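You operate a simulated robot arm through the tools that you are given. There is no shell and no other tool. Be economical: measure what you need, move in short steps, check, and stop when the job is done.

You run a simulated robot arm. Do the job below in one go: nothing can be reset, and whatever is moved stays where it is left.

Task
Finish the half-full spindle with a disc of the job sheet's grit.
Fine: the sheet on holder six; disc, plate, dark plate from below; screw the nut down till the red band is hidden.

The check looks at the end state, three seconds after you hand in, the way a careful person would. Anything else that was tipped, shoved, dropped, spilled or broken makes it a failure. Flat cloth is picked up by pressing the open fingertips on it (5 to 10 N) and closing them slowly along it; thin cloth reads only 2 to 8 mm in the jaws.

Robot
A 7-joint arm with a two-finger parallel gripper, fixed in place. Base frame: the origin is at the foot of the arm, x ahead of it, y to its left, z up; the work surface is at about z = 860. Readings come in mm, rad, newtons and seconds.
Its first joint turns from -2.304 to 2.304 rad. Payload 3.91 kg.
The TCP is the grasp point between the finger pads, 30 mm short of the fingertips. In the tool frame z runs along the fingers and y along their closing line. Largest opening 110 mm; finger width 20, thickness 10; the body of the gripper, 48 by 112 mm, starts 55 mm behind the TCP.
Orientation is that of the tool frame in the base frame, as a unit quaternion [x, y, z, w]. With the fingers straight down and closing along the base's y, the tool's x points along the base's -x, its y along +y and its z along -z.

Tools
- The arm moves only by the tool arm_command. Its argument "motion" is a list of rows, each an object (a shift or turn left out is 0, a gripper value left out holds the last) with "claw": the finger opening in mm, from 0 to 110; "delta_pos": the shift along the tool's x, y, z in mm, a list of three; "rot": the turn, a rotation vector about the tool's x, y, z in rad, a list of three. In form: [{"claw": claw, "delta_pos": [tx, ty, tz], "rot": [rx, ry, rz]}, ...]. A call has 1 to 20 rows; each row is the pose to reach, as a shift and turn from the pose commanded when the call began, along the tool's axes at that moment. Rows are played at 5 a second. More than 50 mm and 0.15 rad between two rows, or a gripper value outside its range, and nothing of the call is played. Where a pose cannot be reached the arm comes as near as it can. A force on the tool above 60 N (or 10 N above the force at the start of the call, whichever is more), or a blocked arm, ends the call early, and 0.2 s more pass. Each finger travels about 108 mm/s and halts on what it meets, pressing with about 37 N; the grip force reading is that of the motor and also rises with nothing between the fingers. The clock runs only during rows and for 0.2 s after the last one: add rows that repeat a pose to give the fingers time. The reply holds the time, the measured pose of the TCP, the force on the tool along the base axes, the opening and the grip force, in the units named above and with some noise, with the torque about the TCP (base axes, N m) and any sound that the robot's microphone picked up, and new pictures: "pictures" is both (left out), scene, wrist or none.
- Cameras (640 x 400 px; columns grow to the right, rows downward): "scene" is fixed at [221.4, 630.8, 1601.3]; the picture's right is [-0.92, 0.39, 0.00], its down [0.38, 0.91, -0.13] and it looks along [-0.05, -0.12, -0.99] (base axes); focal length 227 px, centre (320, 200). "wrist" rides on the gripper at [72, 17, -103] in the tool frame; the picture's right is [-0.23, 0.97, 0.00], its down [-0.76, -0.18, -0.62] and it looks along [-0.61, -0.14, 0.78] (tool axes); focal length 222 px, centre (320, 200). There is no depth. A picture from a camera that has moved, and an enlarged one, comes with that camera's place and axes in the base frame and with its lens. The place of the scene camera against the robot may be out by one fixed shift of up to 25 mm in any direction.
- inspect(camera, box): a new picture of the part [left, top, right, bottom] of that camera's present view, enlarged. No time passes.
- finish_job(): hands the job in; it is judged then, once.

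Go step by step. Nothing tells you positions but the pictures and the camera data: compare them with the known pose of the tool, close in by small moves and look again before you grip or let go. The budget is 120 turns and 200 pictures, counting those below and the enlarged ones. Unless the task says otherwise, let go and move clear before handing in.

The tools are called after "Emit:" as name(argument=value, ...) on one line, values as JSON. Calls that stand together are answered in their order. arm_command: Moves the arm, as the interface text tells. Its arguments: {"type":"object","properties":{"motion":{"type":"array"},"pictures":{"type":"string","enum":["both","scene","wrist","none"]}},"required":["motion"]} The other tools are called the same way: inspect (camera, box) takes an enlarged picture of a part of a camera's view; finish_job () hands the job in.

At the start:

```text
time_s: 0.0
ee_pos: [78.1, 532.5, 1297.4]
tool_rot: [0.001, 1.0, 0.0, 0.0]
force: [0.4, -0.7, -0.2]
torque: [-0.01, 0.0, -0.01]
gripper_width: 110.0
grasp_force: 0.0
```

scene: 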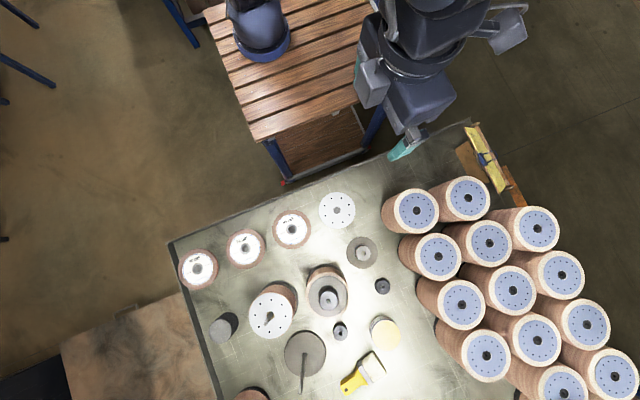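
wrist: 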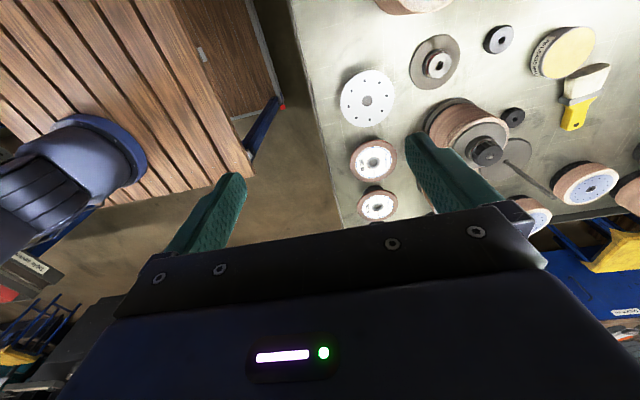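

I see a table with discs on holders, spindles, nuts and plates. I will enlarge the scene to read labels and identify the parts.

Emit:
inspect(camera="scene", box=[170, 180, 410, 330])

Emit:
inspect(camera="scene", box=[190, 250, 430, 400])

Emit:
inspect(camera="scene", box=[380, 110, 640, 400])

Emit:
inspect(camera="scene", box=[170, 180, 370, 300])

```text
2.67 times, centred on (290, 255) of scene
camera zoom: at [221.4, 630.8, 1601.3], right [-0.92, 0.39, 0.0], down [0.38, 0.91, -0.13], along [-0.05, -0.12, -0.99], focal length 604 px, centre (400, 53)
```

zoom: 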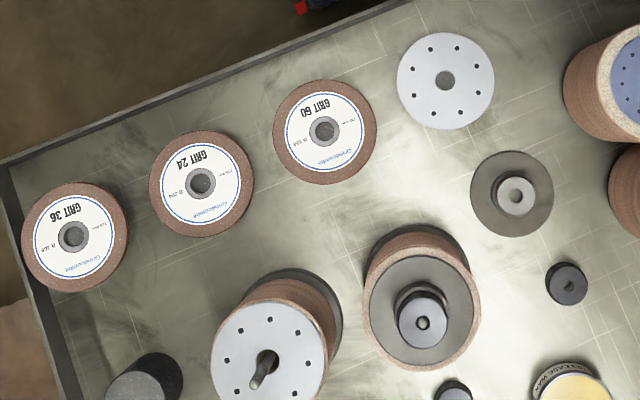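

```text
2.67 times, centred on (310, 325) of scene
camera zoom: at [221.4, 630.8, 1601.3], right [-0.92, 0.39, 0.0], down [0.38, 0.91, -0.13], along [-0.05, -0.12, -0.99], focal length 604 px, centre (347, -133)
```

zoom: 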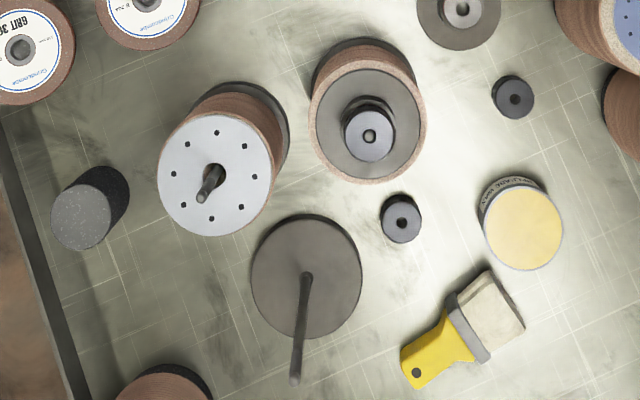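

```text
1.38 times, centred on (510, 255) of scene
camera zoom: at [221.4, 630.8, 1601.3], right [-0.92, 0.39, 0.0], down [0.38, 0.91, -0.13], along [-0.05, -0.12, -0.99], focal length 313 px, centre (58, 124)
```

zoom: 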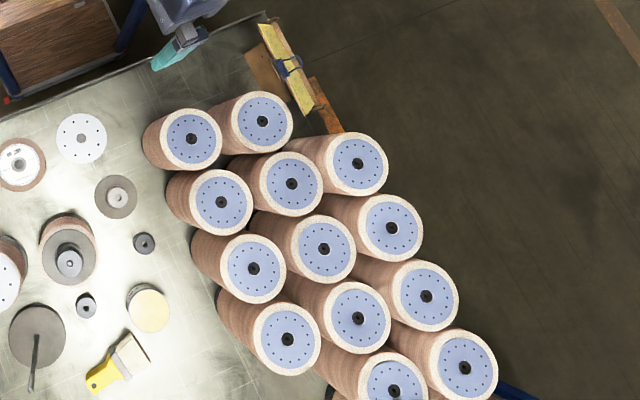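

```text
3.20 times, centred on (270, 240) of scene
camera zoom: at [221.4, 630.8, 1601.3], right [-0.92, 0.39, 0.0], down [0.38, 0.91, -0.13], along [-0.05, -0.12, -0.99], focal length 725 px, centre (480, 72)
```

zoom: 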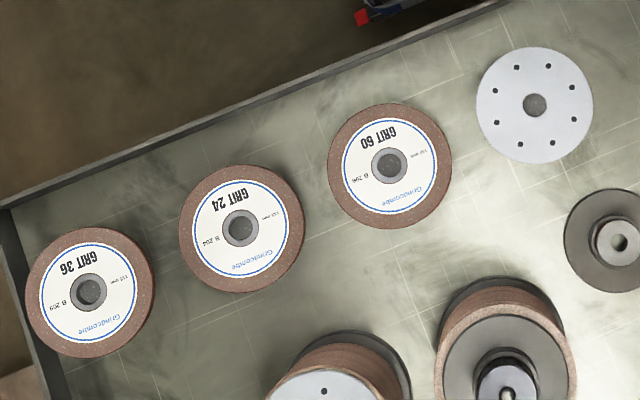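

Three candidate discs (grit 36, 24, 60), a perforated plate, a dark plate and two nuts are loose. I still need the job sheet on holder six; enlarging the wrist view and the yellow item by the table.

Emit:
inspect(camera="wrist", box=[0, 240, 110, 400])

Emit:
inspect(camera="wrist", box=[520, 200, 640, 350])

Emit:
inspect(camera="scene", box=[440, 110, 540, 210])

```text
2.50 times, centred on (55, 320) of wrist
camera zoom: at [6.7, 550.1, 1400.8], right [0.23, 0.97, 0.0], down [0.76, -0.18, 0.62], along [0.61, -0.14, -0.78], focal length 555 px, centre (982, -100)
```

zoom: 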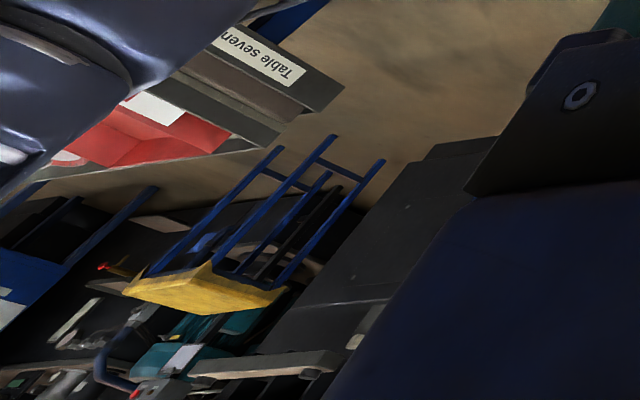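

```text
2.67 times, centred on (580, 275) of wrist
camera zoom: at [6.7, 550.1, 1400.8], right [0.23, 0.97, 0.0], down [0.76, -0.18, 0.62], along [0.61, -0.14, -0.78], focal length 592 px, centre (-373, 0)
```

zoom: 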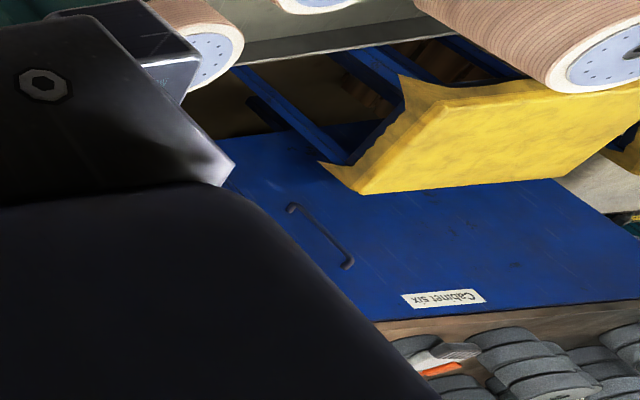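

```text
4.00 times, centred on (490, 160) of scene
camera zoom: at [221.4, 630.8, 1601.3], right [-0.92, 0.39, 0.0], down [0.38, 0.91, -0.13], along [-0.05, -0.12, -0.99], focal length 907 px, centre (-360, 360)
```

zoom: 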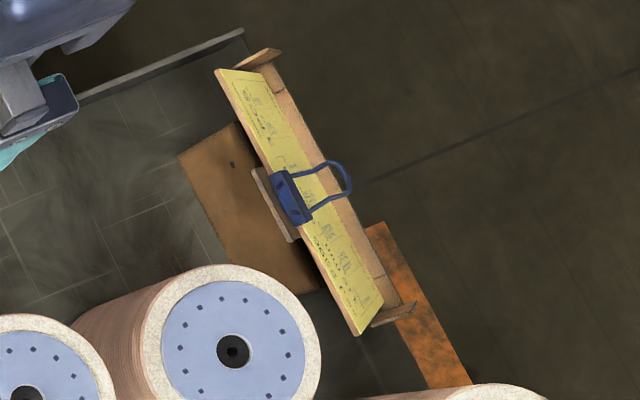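

A yellow sheet stands on an easel at the far table edge, its face turned toward -x. I'll move the wrist camera to that side, staying high, to read it.

Emit:
arm_command(motion=[{"delta_pos": [45, 10, 0]}, {"delta_pos": [90, 20, 0]}, {"delta_pos": [135, 30, 0]}, {"delta_pos": [180, 40, 0]}, {"delta_pos": [225, 50, 0]}, {"delta_pos": [270, 60, 0]}, {"delta_pos": [315, 70, 0]}, {"delta_pos": [360, 80, 0]}, {"delta_pos": [405, 90, 0]}, {"delta_pos": [450, 100, 0]}, {"delta_pos": [490, 108, 0]}, {"delta_pos": [490, 108, 0]}, {"delta_pos": [490, 108, 0]}])

```text
time_s: 2.8
ee_pos: [-414.6, 639.2, 1295.9]
tool_rot: [0.001, 1.0, -0.001, 0.0]
force: [0.2, 0.4, 0.3]
torque: [0.01, 0.03, -0.02]
gripper_width: 110.1
grasp_force: 0.0
camera wrist: at [-486.8, 656.9, 1400.9], right [0.23, 0.97, 0.0], down [0.76, -0.18, 0.62], along [0.61, -0.14, -0.78], focal length 222 px, centre (320, 200)
```

scene: 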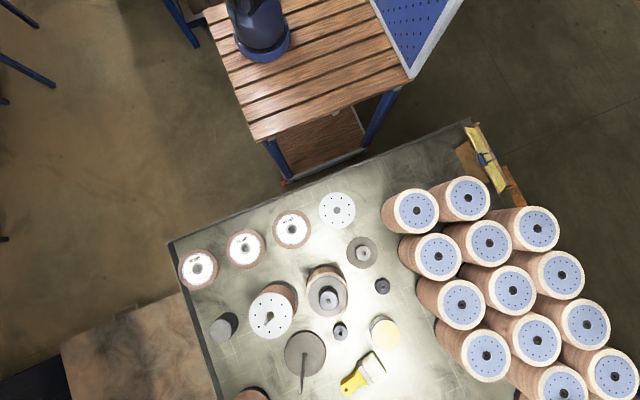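
wrist: 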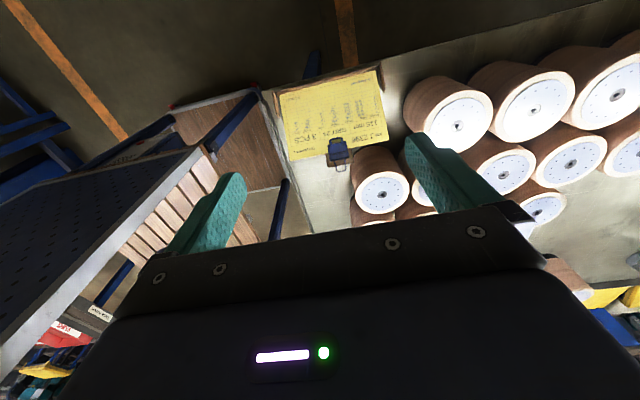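

Emit:
inspect(camera="wrist", box=[270, 60, 400, 180])

```text
3.33 times, centred on (335, 120) of wrist
camera zoom: at [-486.8, 656.9, 1400.9], right [0.23, 0.97, 0.0], down [0.76, -0.18, 0.62], along [0.61, -0.14, -0.78], focal length 740 px, centre (270, 467)
```

zoom: 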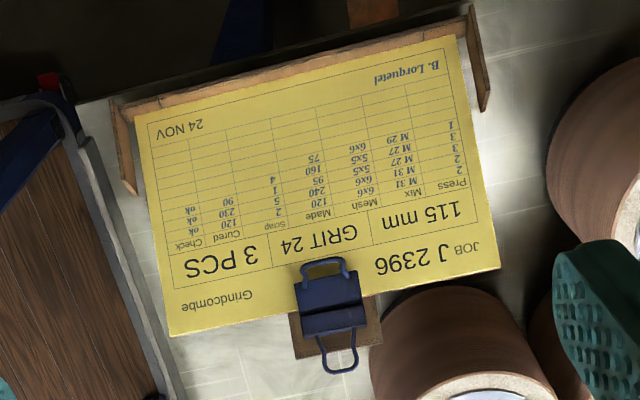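

This sheet says GRIT 24. I want to check that this is "holder six", so I'll lower to look at the holder's front.

Emit:
arm_command(motion=[{"delta_pos": [10, 0, 45]}, {"delta_pos": [20, 0, 90]}, {"delta_pos": [30, 0, 135]}, {"delta_pos": [40, 0, 170]}, {"delta_pos": [50, 0, 200]}, {"delta_pos": [50, 0, 200]}], pictures="wrist")

```text
time_s: 4.2
ee_pos: [-457.3, 641.4, 1094.1]
tool_rot: [0.001, 1.0, 0.0, 0.0]
force: [-0.2, -0.9, -0.3]
torque: [-0.02, -0.01, -0.01]
gripper_width: 110.0
grasp_force: 0.0
camera wrist: at [-529.4, 659.0, 1198.7], right [0.23, 0.97, 0.0], down [0.76, -0.18, 0.62], along [0.61, -0.14, -0.78], focal length 222 px, centre (320, 200)
```

wrist: 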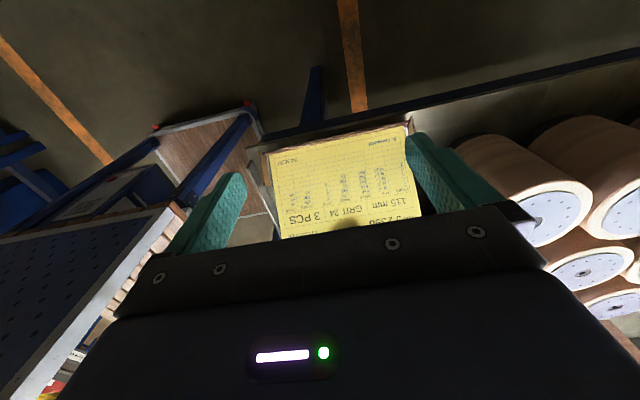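

Emit:
inspect(camera="wrist", box=[240, 90, 430, 240])

Emit:
inspect(camera="wrist", box=[0, 100, 200, 240])

```text
2.67 times, centred on (335, 165) of wrist
camera zoom: at [-529.4, 659.0, 1198.7], right [0.23, 0.97, 0.0], down [0.76, -0.18, 0.62], along [0.61, -0.14, -0.78], focal length 592 px, centre (280, 293)
```

zoom: 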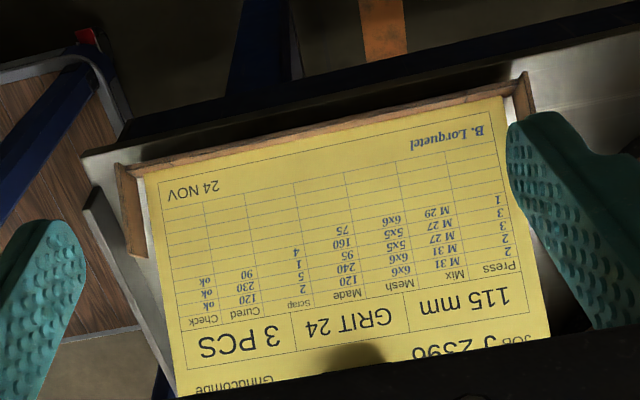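

```text
2.86 times, centred on (100, 170) of wrist
camera zoom: at [-529.4, 659.0, 1198.7], right [0.23, 0.97, 0.0], down [0.76, -0.18, 0.62], along [0.61, -0.14, -0.78], focal length 635 px, centre (949, 286)
```

zoom: 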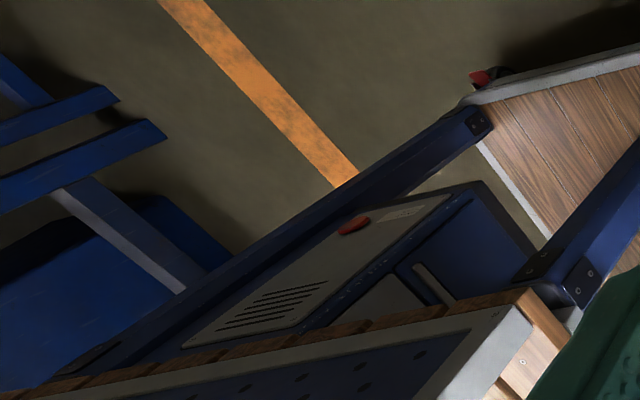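

The sheet reads GRIT 24, 115 mm. Next I'll take a close look at the discs and plates with the wrist camera.

Emit:
arm_command(motion=[{"delta_pos": [0, 0, -50]}, {"delta_pos": [0, 0, -100]}, {"delta_pos": [0, 0, -150]}, {"delta_pos": [-45, -5, -170]}, {"delta_pos": [-90, -10, -170]}, {"delta_pos": [-135, -15, -170]}, {"delta_pos": [-180, -20, -170]}, {"delta_pos": [-225, -25, -170]}, {"delta_pos": [-270, -30, -170]}, {"delta_pos": [-315, -35, -170]}, {"delta_pos": [-360, -40, -170]}, {"delta_pos": [-405, -40, -170]}, {"delta_pos": [-450, -40, -150]}, {"delta_pos": [-470, -40, -120]}, {"delta_pos": [-490, -40, -100]}, {"delta_pos": [-490, -40, -100]}], pictures="wrist")

```text
time_s: 7.6
ee_pos: [28.1, 598.0, 1194.3]
tool_rot: [0.0, 1.0, 0.0, 0.0]
force: [0.1, 0.2, -0.4]
torque: [0.02, -0.02, -0.01]
gripper_width: 110.1
grasp_force: 0.0
camera wrist: at [-43.7, 615.7, 1298.5], right [0.23, 0.97, 0.0], down [0.76, -0.18, 0.62], along [0.61, -0.14, -0.78], focal length 222 px, centre (320, 200)
```

wrist: 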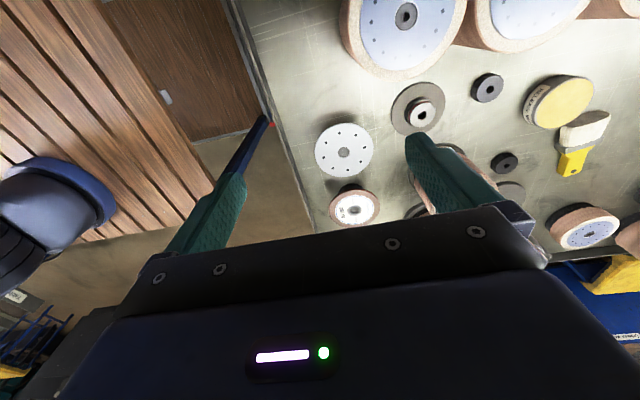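

Emit:
inspect(camera="wrist", box=[300, 60, 450, 160])

Emit:
inspect(camera="wrist", box=[450, 60, 600, 180])

Emit:
inspect(camera="wrist", box=[310, 110, 430, 225])

```text
4.00 times, centred on (375, 110) of wrist
camera zoom: at [-43.7, 615.7, 1298.5], right [0.23, 0.97, 0.0], down [0.76, -0.18, 0.62], along [0.61, -0.14, -0.78], focal length 888 px, centre (100, 560)
```

zoom: 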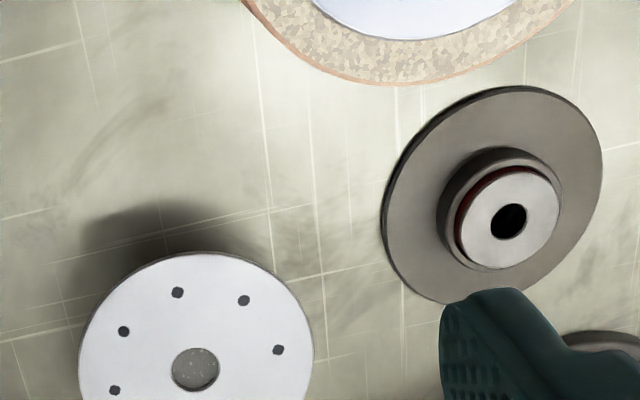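

```text
3.33 times, centred on (525, 120) of wrist
camera zoom: at [-43.7, 615.7, 1298.5], right [0.23, 0.97, 0.0], down [0.76, -0.18, 0.62], along [0.61, -0.14, -0.78], focal length 740 px, centre (-363, 467)
```

zoom: 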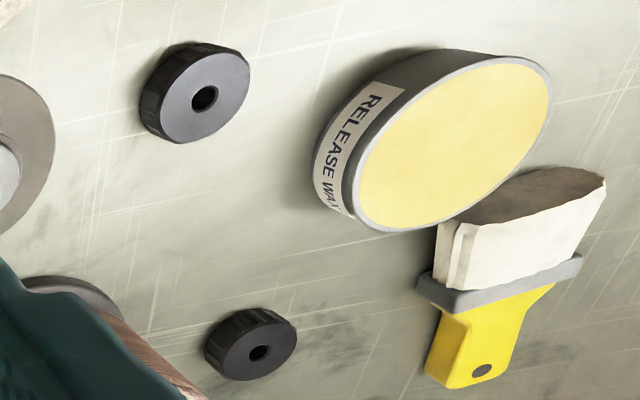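

```text
3.48 times, centred on (370, 168) of wrist
camera zoom: at [-43.7, 615.7, 1298.5], right [0.23, 0.97, 0.0], down [0.76, -0.18, 0.62], along [0.61, -0.14, -0.78], focal length 773 px, centre (146, 313)
```

zoom: 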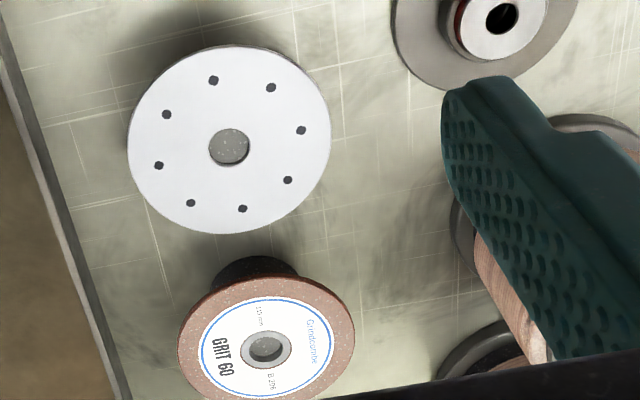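

The discs and perforated plate sit raised on pillars, so the rim can be pinched horizontally. The dark plate has a hub with a red band, and the nuts are knurled. I'll go to a pose in front of the grit 24 disc, high up, and turn radial.

Emit:
arm_command(motion=[{"delta_pos": [-45, -15, 0], "rot": [0, 0, 0.08]}, {"delta_pos": [-90, -30, 0], "rot": [0, 0, 0.16]}, {"delta_pos": [-135, -45, 0], "rot": [0, 0, 0.24]}, {"delta_pos": [-180, -60, 0], "rot": [0, 0, 0.32]}, {"delta_pos": [-225, -75, 0], "rot": [0, 0, 0.4]}, {"delta_pos": [-270, -90, 0], "rot": [0, 0, 0.48]}, {"delta_pos": [-310, -103, 0], "rot": [0, 0, 0.56]}, {"delta_pos": [-342, -113, 0], "rot": [0, 0, 0.65]}, {"delta_pos": [-342, -113, 0], "rot": [0, 0, 0.65]}, {"delta_pos": [-342, -113, 0], "rot": [0, 0, 0.65]}], pictures="none")

Emit:
arm_command(motion=[{"rot": [-0.14, 0, 0]}, {"rot": [-0.28, 0, 0]}, {"rot": [-0.42, 0, 0]}, {"rot": [-0.56, 0, 0]}, {"rot": [-0.7, 0, 0]}, {"rot": [-0.84, 0, 0]}, {"rot": [-0.98, 0, 0]}, {"rot": [-1.12, 0, 0]}, {"rot": [-1.26, 0, 0]}, {"rot": [-1.4, 0, 0]}, {"rot": [-1.4, 0, 0]}, {"rot": [-1.4, 0, 0]}])

```text
time_s: 9.8
ee_pos: [374.4, 485.7, 1192.9]
tool_rot: [0.32, 0.948, 0.0, -0.001]
force: [-0.2, -0.3, -0.1]
torque: [0.02, -0.03, 0.0]
gripper_width: 109.8
grasp_force: 0.0
```

```text
time_s: 12.4
ee_pos: [358.3, 493.0, 1193.9]
tool_rot: [0.236, 0.728, 0.612, 0.198]
force: [7.2, -2.9, 0.4]
torque: [0.01, 0.1, 0.55]
gripper_width: 109.6
grasp_force: 0.0
out of reach, approached as far as the arm can: row 7, 8
camera wrist: at [241.6, 455.6, 1229.3], right [0.28, 0.0, 0.96], down [0.24, -0.97, -0.07], along [0.93, 0.25, -0.27], focal length 222 px, centre (320, 200)
```

scene: 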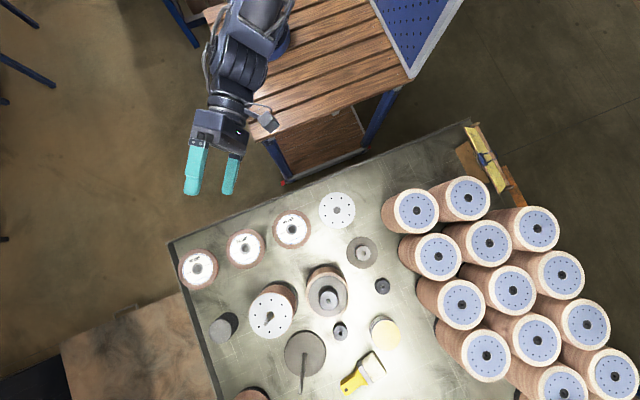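
wrist: 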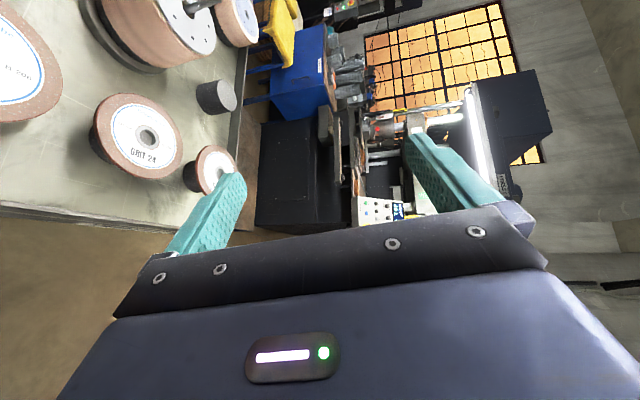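

Emit:
inspect(camera="wrist", box=[60, 0, 260, 200])

Emit:
arm_command(motion=[{"claw": 40}, {"claw": 40}, {"claw": 40}], pictures="none")

```text
2.00 times, centred on (160, 100) of wrist
camera zoom: at [241.6, 455.6, 1229.3], right [0.28, 0.0, 0.96], down [0.24, -0.97, -0.07], along [0.93, 0.25, -0.27], focal length 444 px, centre (640, 400)
```

zoom: 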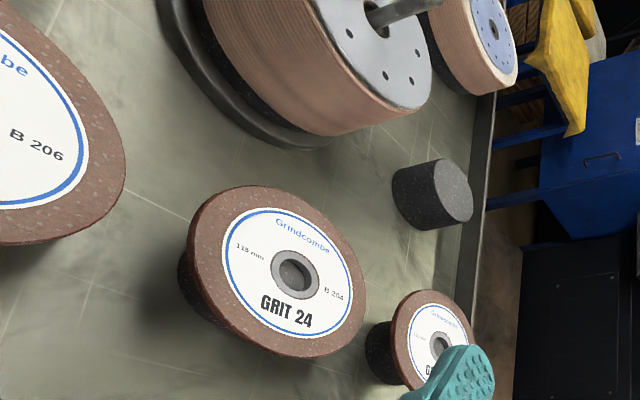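

```text
time_s: 13.2
ee_pos: [370.7, 486.8, 1195.2]
tool_rot: [0.244, 0.725, 0.61, 0.206]
force: [0.3, 0.2, -0.4]
torque: [-0.02, -0.02, 0.03]
gripper_width: 40.2
grasp_force: 0.1
```

Emit:
arm_command(motion=[{"delta_pos": [5, -48, 11]}, {"delta_pos": [10, -95, 22]}, {"delta_pos": [15, -143, 33]}, {"delta_pos": [20.7, -190, 43.6]}, {"delta_pos": [20.7, -190, 43.6]}, {"delta_pos": [20.7, -190, 43.6]}])

```text
time_s: 14.6
ee_pos: [364.7, 508.8, 999.9]
tool_rot: [0.245, 0.725, 0.61, 0.205]
force: [0.3, -0.7, -0.1]
torque: [0.0, -0.01, 0.01]
gripper_width: 40.0
grasp_force: 0.1
camera wrist: at [246.8, 474.8, 1034.6], right [0.28, -0.01, 0.96], down [0.22, -0.97, -0.07], along [0.94, 0.23, -0.27], focal length 222 px, centre (320, 200)
```

scene: 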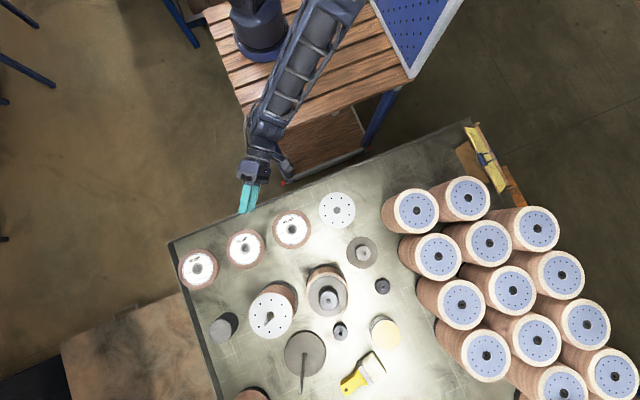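
wrist: 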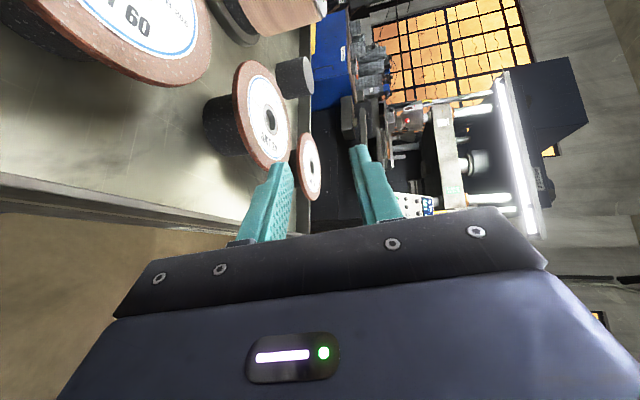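

Emit:
inspect(camera="wrist", box=[180, 40, 330, 220])

Emit:
inspect(camera="scene", box=[200, 150, 300, 290])

```text
2.22 times, centred on (255, 130) of wrist
camera zoom: at [246.8, 474.8, 1034.6], right [0.28, -0.01, 0.96], down [0.22, -0.97, -0.07], along [0.94, 0.23, -0.27], focal length 494 px, centre (464, 356)
```

zoom: 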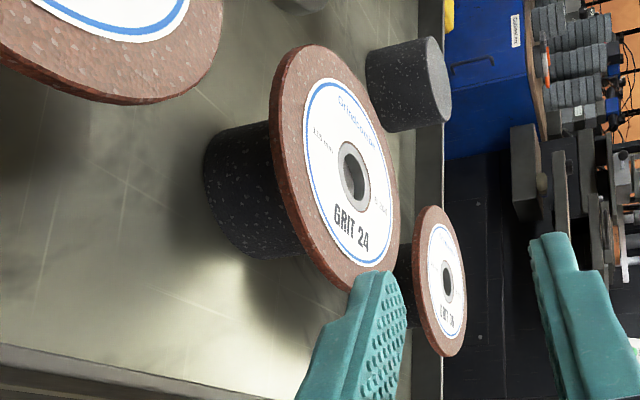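

```text
2.86 times, centred on (250, 220) of scene
camera zoom: at [221.4, 630.8, 1601.3], right [-0.92, 0.39, 0.0], down [0.38, 0.91, -0.13], along [-0.05, -0.12, -0.99], focal length 648 px, centre (520, 143)
```

zoom: 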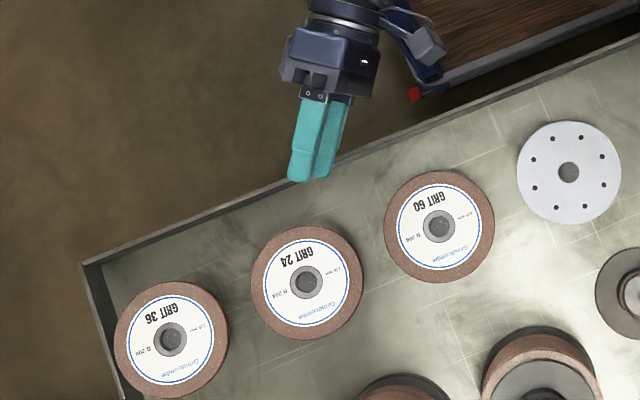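

Disc 24's top centre triangulates to about (436, 616, 925), with the pillar radius about 34 mm. I'll level the tool to ~4° tilt and line up on the disc's radial line, then look.

Emit:
arm_command(motion=[{"delta_pos": [4, -20, 4], "rot": [-0.05, 0, 0]}, {"delta_pos": [8, -45, 8], "rot": [-0.1, 0, 0]}, {"delta_pos": [8, -45, 8], "rot": [-0.1, 0, 0]}, {"delta_pos": [8, -45, 8], "rot": [-0.1, 0, 0]}], pictures="none")

```text
time_s: 15.6
ee_pos: [354.1, 514.4, 955.3]
tool_rot: [0.234, 0.694, 0.645, 0.218]
force: [0.1, 0.1, -0.1]
torque: [-0.01, 0.0, -0.01]
gripper_width: 39.8
grasp_force: 0.1
```

Emit:
arm_command(motion=[{"delta_pos": [-2, -16, 1]}, {"delta_pos": [-3.9, -32.7, 2.4]}, {"delta_pos": [-3.9, -32.7, 2.4]}, {"delta_pos": [-3.9, -32.7, 2.4]}], pictures="wrist")

Emit:
inspect(camera="wrist", box=[200, 40, 420, 260])

```text
time_s: 16.6
ee_pos: [357.3, 511.9, 920.7]
tool_rot: [0.234, 0.693, 0.646, 0.218]
force: [-5.9, 0.2, 15.4]
torque: [-0.15, 0.09, -0.02]
gripper_width: 33.0
grasp_force: 0.0
camera wrist: at [238.1, 474.3, 946.4], right [0.22, -0.08, 0.97], down [0.22, -0.97, -0.13], along [0.95, 0.25, -0.2], focal length 222 px, centre (320, 200)
```

wrist: 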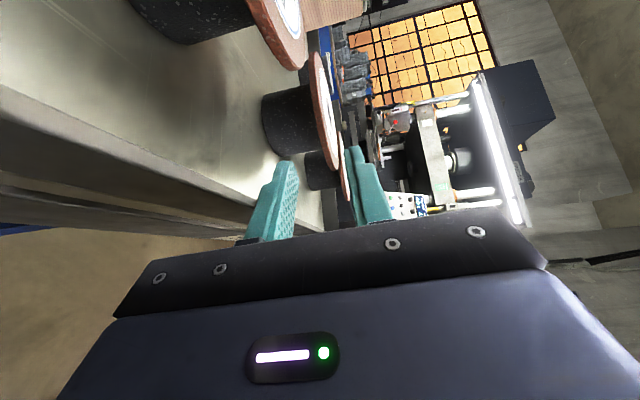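

```text
1.82 times, centred on (310, 150) of wrist
camera zoom: at [238.1, 474.3, 946.4], right [0.22, -0.08, 0.97], down [0.22, -0.97, -0.13], along [0.95, 0.25, -0.2], focal length 404 px, centre (338, 291)
```

zoom: 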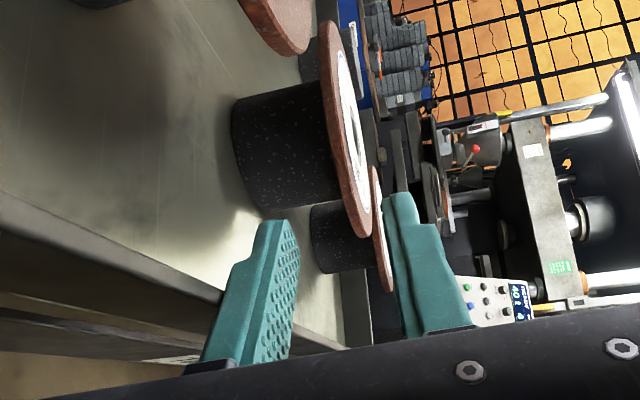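

A contact of ~15 N on lowering: the lower finger met the raised table rail. I'll back up and measure the rail.

Emit:
arm_command(motion=[{"delta_pos": [0, 10, 0]}, {"delta_pos": [0, 25, 0], "claw": 40}, {"delta_pos": [0, 40, 0], "claw": 40}, {"delta_pos": [0, 40, 0], "claw": 40}], pictures="wrist")

Emit:
inspect(camera="wrist", box=[0, 40, 320, 260])

Emit:
inspect(camera="scene", box=[150, 190, 270, 290])

```text
time_s: 17.6
ee_pos: [359.8, 512.0, 961.4]
tool_rot: [0.234, 0.693, 0.646, 0.218]
force: [-0.4, -0.8, 0.3]
torque: [0.0, -0.01, 0.02]
gripper_width: 39.7
grasp_force: 0.1
camera wrist: at [240.5, 476.4, 987.4], right [0.22, -0.08, 0.97], down [0.22, -0.97, -0.13], along [0.95, 0.24, -0.2], focal length 222 px, centre (320, 200)
```

wrist: 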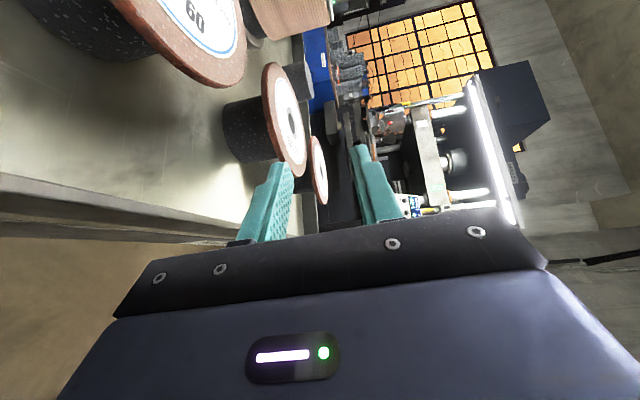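

```text
1.82 times, centred on (160, 150) of wrist
camera zoom: at [240.5, 476.4, 987.4], right [0.22, -0.08, 0.97], down [0.22, -0.97, -0.13], along [0.95, 0.24, -0.2], focal length 404 px, centre (611, 291)
```

zoom: 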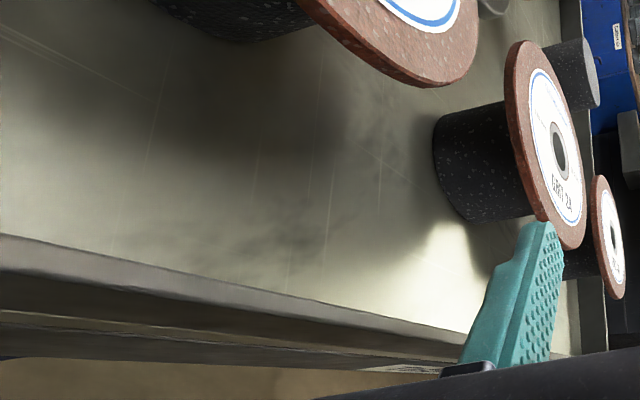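

```text
4.00 times, centred on (210, 240) of scene
camera zoom: at [221.4, 630.8, 1601.3], right [-0.92, 0.39, 0.0], down [0.38, 0.91, -0.13], along [-0.05, -0.12, -0.99], focal length 907 px, centre (760, 40)
```

zoom: 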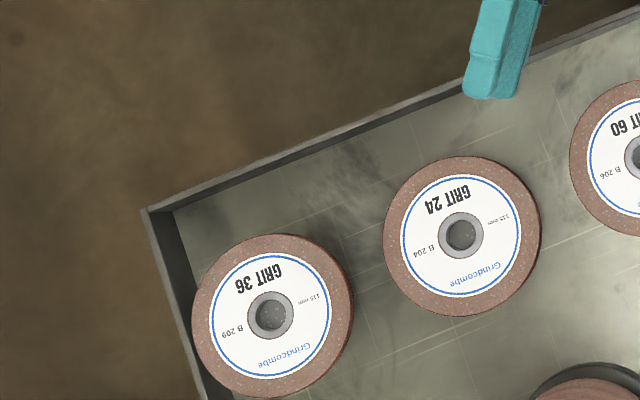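

The rail stands ~25–30 mm above the table, so I'll tilt the tool ~22° down, approach along the tool axis above the rail, and pinch the rim. First set the tilt and standoff.

Emit:
arm_command(motion=[{"delta_pos": [1, 10, -5], "rot": [0.1, 0, 0], "claw": 24}, {"delta_pos": [2, 5, -10], "rot": [0.2, 0, 0], "claw": 24}, {"delta_pos": [2.1, -4.5, -10.7], "rot": [0.307, 0, 0], "claw": 24}, {"delta_pos": [2.1, -4.5, -10.7], "rot": [0.307, 0, 0], "claw": 24}, {"delta_pos": [2.1, -4.5, -10.7], "rot": [0.307, 0, 0], "claw": 24}], pictures="wrist")

Emit:
inspect(camera="wrist", box=[150, 40, 420, 260])

```text
time_s: 18.8
ee_pos: [350.0, 505.4, 959.2]
tool_rot: [0.265, 0.784, 0.532, 0.18]
force: [0.0, -0.2, 0.7]
torque: [-0.02, 0.04, 0.02]
gripper_width: 23.8
grasp_force: 0.0
camera wrist: at [238.7, 479.0, 1014.2], right [0.4, 0.15, 0.91], down [0.22, -0.97, 0.07], along [0.89, 0.17, -0.42], focal length 222 px, centre (320, 200)
```

wrist: 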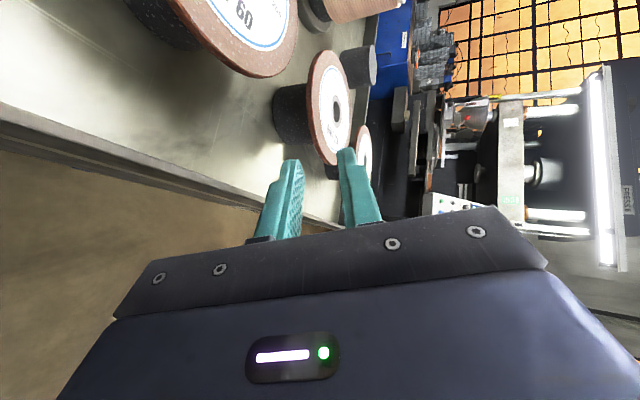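

```text
1.82 times, centred on (285, 150) of wrist
camera zoom: at [238.7, 479.0, 1014.2], right [0.4, 0.15, 0.91], down [0.22, -0.97, 0.07], along [0.89, 0.17, -0.42], focal length 404 px, centre (384, 291)
```

zoom: 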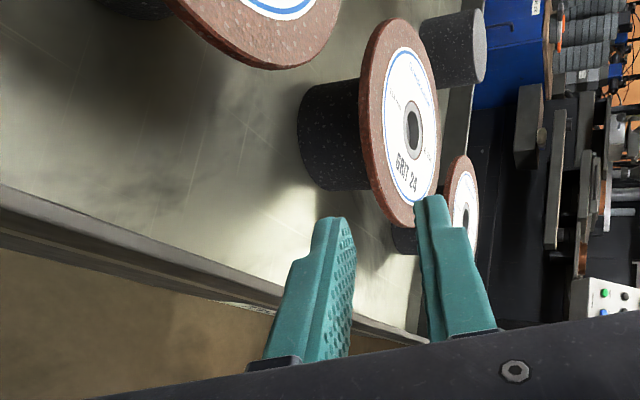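

Emit:
arm_command(motion=[{"delta_pos": [-1, -1, 20]}, {"delta_pos": [-2, -1.5, 40]}, {"delta_pos": [-2.3, -1.8, 60]}, {"delta_pos": [-2.3, -1.8, 60]}, {"delta_pos": [-2.3, -1.8, 60]}], pictures="wrist")

Emit:
inspect(camera="wrist", box=[220, 100, 400, 250])

```text
time_s: 20.0
ee_pos: [386.4, 547.3, 933.9]
tool_rot: [0.265, 0.784, 0.532, 0.179]
force: [-0.4, -0.7, 0.2]
torque: [-0.04, -0.01, -0.02]
gripper_width: 24.2
grasp_force: 0.1
camera wrist: at [274.3, 520.2, 989.2], right [0.4, 0.15, 0.91], down [0.22, -0.97, 0.06], along [0.89, 0.17, -0.42], focal length 222 px, centre (320, 200)
```

wrist: 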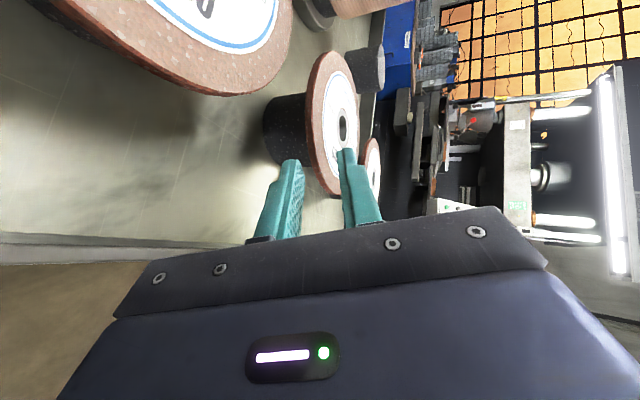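

```text
2.67 times, centred on (310, 175) of wrist
camera zoom: at [274.3, 520.2, 989.2], right [0.4, 0.15, 0.91], down [0.22, -0.97, 0.06], along [0.89, 0.17, -0.42], focal length 592 px, centre (347, 267)
```

zoom: 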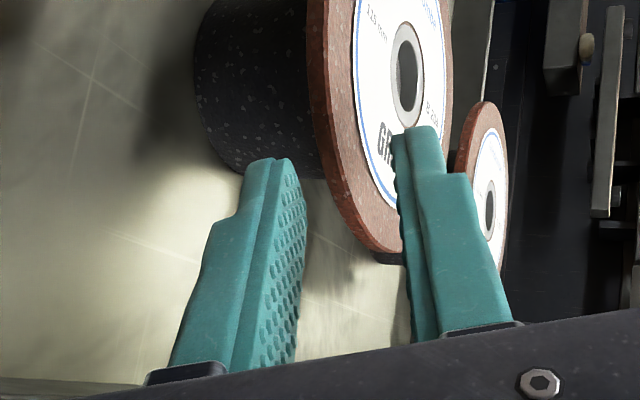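

Emit:
arm_command(motion=[{"delta_pos": [0, 0, 9]}, {"delta_pos": [0, 0, 17]}, {"delta_pos": [0, 0, 17]}, {"delta_pos": [0, 0, 17]}], pictures="wrist")

Emit:
inspect(camera="wrist", box=[220, 100, 400, 250])

```text
time_s: 21.0
ee_pos: [395.5, 559.7, 928.1]
tool_rot: [0.264, 0.784, 0.533, 0.179]
force: [-0.1, 0.1, -0.4]
torque: [0.02, -0.02, 0.02]
gripper_width: 23.8
grasp_force: 0.0
camera wrist: at [283.0, 532.9, 983.3], right [0.4, 0.15, 0.91], down [0.22, -0.97, 0.06], along [0.89, 0.17, -0.42], focal length 222 px, centre (320, 200)
```

wrist: 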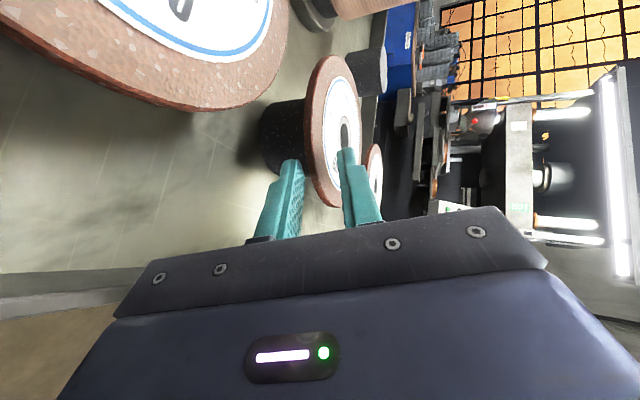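

```text
2.67 times, centred on (310, 175) of wrist
camera zoom: at [283.0, 532.9, 983.3], right [0.4, 0.15, 0.91], down [0.22, -0.97, 0.06], along [0.89, 0.17, -0.42], focal length 592 px, centre (347, 267)
```

zoom: 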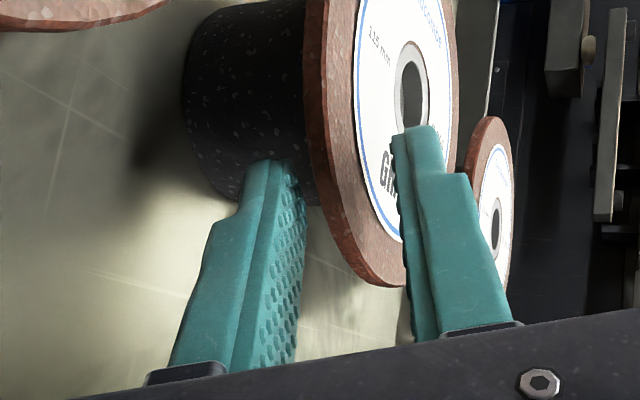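

The rim sits between the pads, clear of the pillar. I'll close lightly and lift while closing so the disc aligns itself with the pads.

Emit:
arm_command(motion=[{"claw": 14}, {"claw": 13}, {"claw": 12, "delta_pos": [0, 5, -2]}, {"claw": 11, "delta_pos": [0, 11, -4.4]}, {"claw": 10, "delta_pos": [0, 17, -6.8]}, {"claw": 8, "delta_pos": [0, 23, -9.2]}, {"claw": 6, "delta_pos": [0, 29, -11.6]}, {"claw": 4, "delta_pos": [0, 35, -14]}, {"claw": 0, "delta_pos": [0, 37, -14.8]}, {"claw": 0, "delta_pos": [0, 37, -14.8]}, {"claw": 0, "delta_pos": [0, 37, -14.8]}])

Emit:
inspect(camera="wrist", box=[220, 60, 400, 250])

```text
time_s: 23.4
ee_pos: [395.2, 560.7, 969.4]
tool_rot: [0.265, 0.784, 0.533, 0.179]
force: [0.4, -0.4, -1.0]
torque: [-0.01, 0.03, 0.01]
gripper_width: 5.4
grasp_force: 37.0
camera wrist: at [283.3, 534.3, 1023.9], right [0.4, 0.15, 0.91], down [0.22, -0.97, 0.06], along [0.89, 0.17, -0.42], focal length 222 px, centre (320, 200)
```

scene: 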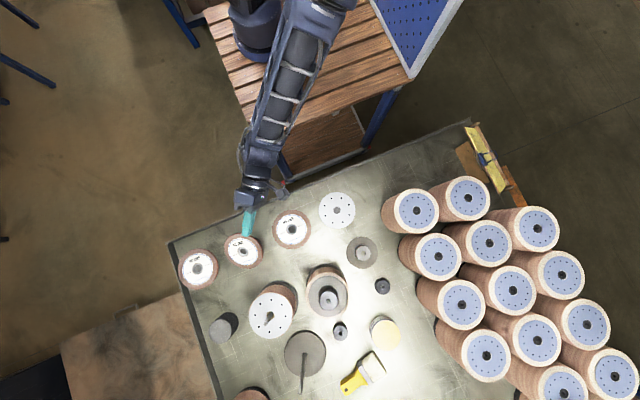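
wrist: 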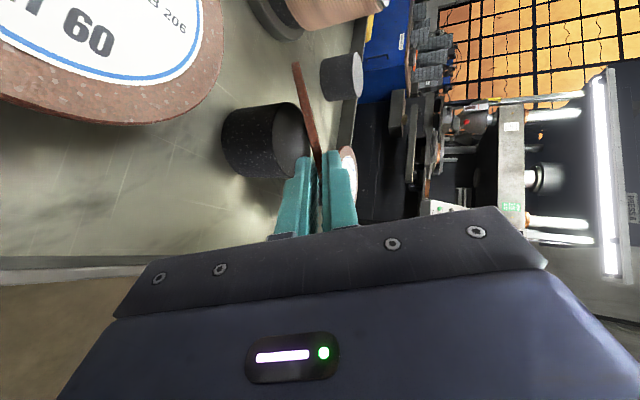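

```text
2.11 times, centred on (310, 155) of wrist
camera zoom: at [283.3, 534.3, 1023.9], right [0.4, 0.15, 0.91], down [0.22, -0.97, 0.06], along [0.89, 0.17, -0.42], focal length 468 px, centre (341, 295)
```

zoom: 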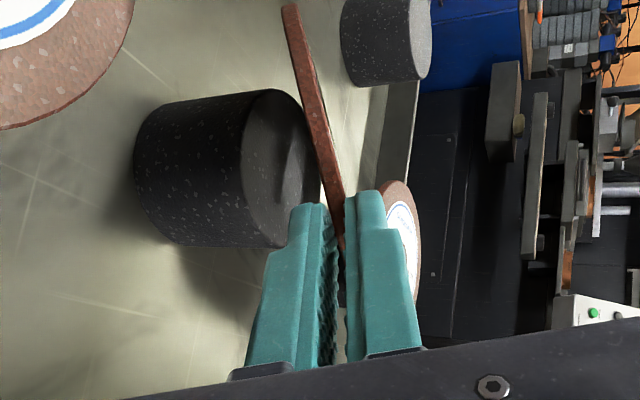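

Disc gripped (5.4 mm thick), aligned with the pads, and the pillar is undisturbed. I'll lift it well clear and level it.

Emit:
arm_command(motion=[{"delta_pos": [0, 37, -14.8]}, {"delta_pos": [0, 74, -29.6]}, {"delta_pos": [0, 111, -44.4], "rot": [-0.1, 0, 0]}, {"delta_pos": [0, 130, -52], "rot": [-0.2, 0, 0]}, {"delta_pos": [0, 140, -56], "rot": [-0.3, 0, 0]}, {"delta_pos": [0, 140, -56], "rot": [-0.378, 0, 0]}, {"delta_pos": [0, 140, -56], "rot": [-0.378, 0, 0]}, {"delta_pos": [0, 140, -56], "rot": [-0.378, 0, 0]}])

Emit:
inspect(camera="scene", box=[190, 170, 350, 350])

```text
time_s: 25.2
ee_pos: [396.1, 561.4, 1118.0]
tool_rot: [0.226, 0.67, 0.67, 0.226]
force: [0.2, -0.4, -2.6]
torque: [-0.09, 0.08, -0.03]
gripper_width: 5.4
grasp_force: 37.0
camera wrist: at [275.9, 523.6, 1136.2], right [0.18, -0.14, 0.97], down [0.23, -0.96, -0.18], along [0.96, 0.25, -0.14], focal length 222 px, centre (320, 200)
```

scene: 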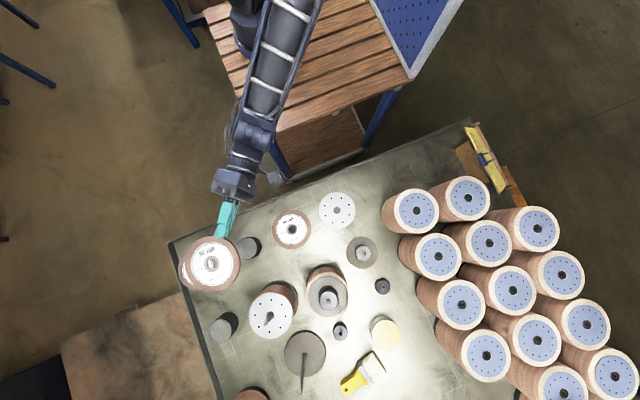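
wrist: 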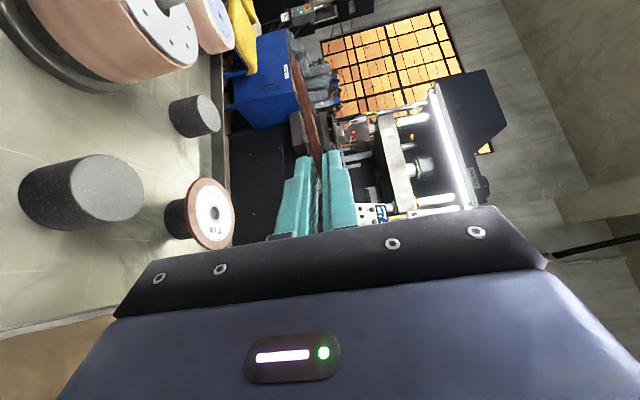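

```text
2.22 times, centred on (270, 260) of scene
camera zoom: at [221.4, 630.8, 1601.3], right [-0.92, 0.39, 0.0], down [0.38, 0.91, -0.13], along [-0.05, -0.12, -0.99], focal length 504 px, centre (431, 67)
```

zoom: 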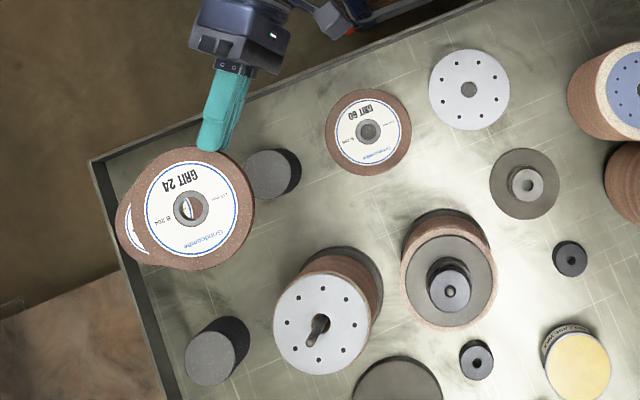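

Emit:
inspect(camera="scene", box=[190, 190, 260, 240])

Emit:
inspect(camera="wrist", box=[260, 60, 380, 240])

```text
8.00 times, centred on (225, 215) of scene
camera zoom: at [221.4, 630.8, 1601.3], right [-0.92, 0.39, 0.0], down [0.38, 0.91, -0.13], along [-0.05, -0.12, -0.99], focal length 1813 px, centre (1080, 80)
```

zoom: 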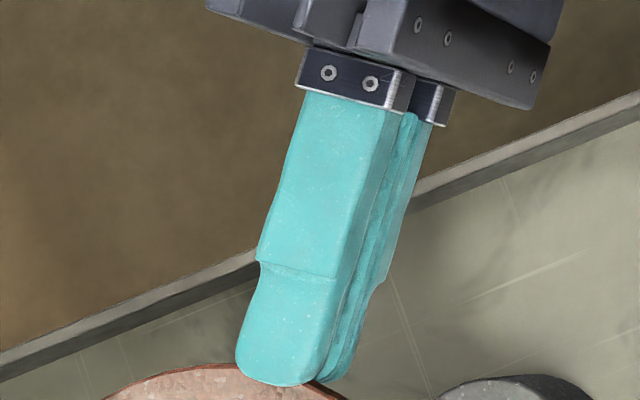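

```text
2.22 times, centred on (320, 150) of wrist
camera zoom: at [275.9, 523.6, 1136.2], right [0.18, -0.14, 0.97], down [0.23, -0.96, -0.18], along [0.96, 0.25, -0.14], focal length 494 px, centre (320, 311)
```

zoom: 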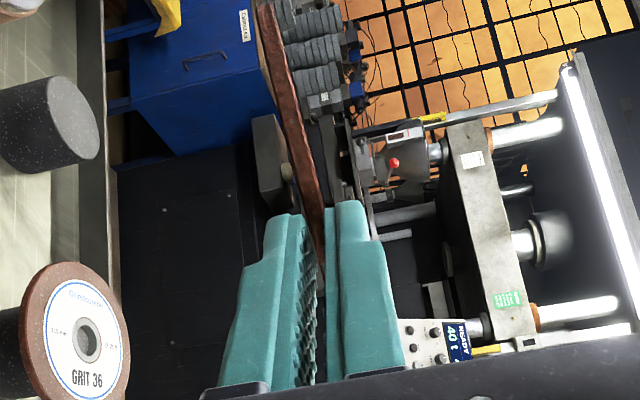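

The disc is held, though only ~6 mm in the tips, so I'll move gently. Next: slow travel at height toward the half-full spindle.

Emit:
arm_command(motion=[{"delta_pos": [8, 0, 8]}, {"delta_pos": [20, 0, 20]}, {"delta_pos": [34, 0, 34]}, {"delta_pos": [48, 0, 48]}, {"delta_pos": [62, 0, 62]}, {"delta_pos": [76, 0, 76]}, {"delta_pos": [90, 0, 90]}, {"delta_pos": [104, 0, 104]}, {"delta_pos": [116, 0, 116]}, {"delta_pos": [124, 0, 124]}, {"delta_pos": [127, 0, 127]}, {"delta_pos": [127, 0, 127]}, {"delta_pos": [127, 0, 127]}], pictures="wrist")

Emit:
inspect(camera="scene", box=[220, 250, 340, 350])

```text
time_s: 28.0
ee_pos: [372.6, 738.9, 1120.0]
tool_rot: [0.226, 0.67, 0.67, 0.226]
force: [-0.9, 0.0, -0.6]
torque: [-0.1, 0.09, 0.01]
gripper_width: 5.4
grasp_force: 37.0
camera wrist: at [252.3, 701.3, 1138.6], right [0.18, -0.14, 0.97], down [0.23, -0.96, -0.18], along [0.96, 0.25, -0.14], focal length 222 px, centre (320, 200)
```

wrist: 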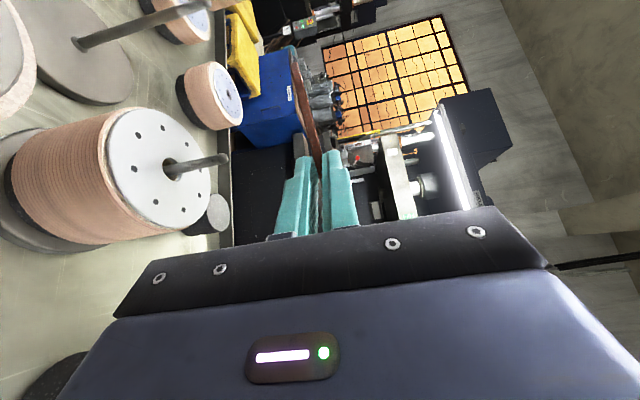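

```text
4.00 times, centred on (280, 300) of scene
camera zoom: at [221.4, 630.8, 1601.3], right [-0.92, 0.39, 0.0], down [0.38, 0.91, -0.13], along [-0.05, -0.12, -0.99], focal length 907 px, centre (480, -200)
```

zoom: 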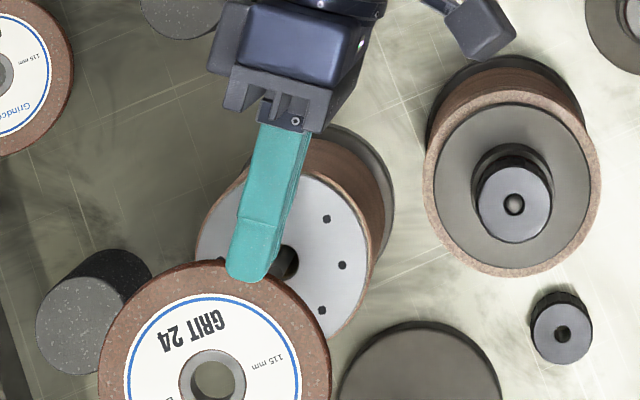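

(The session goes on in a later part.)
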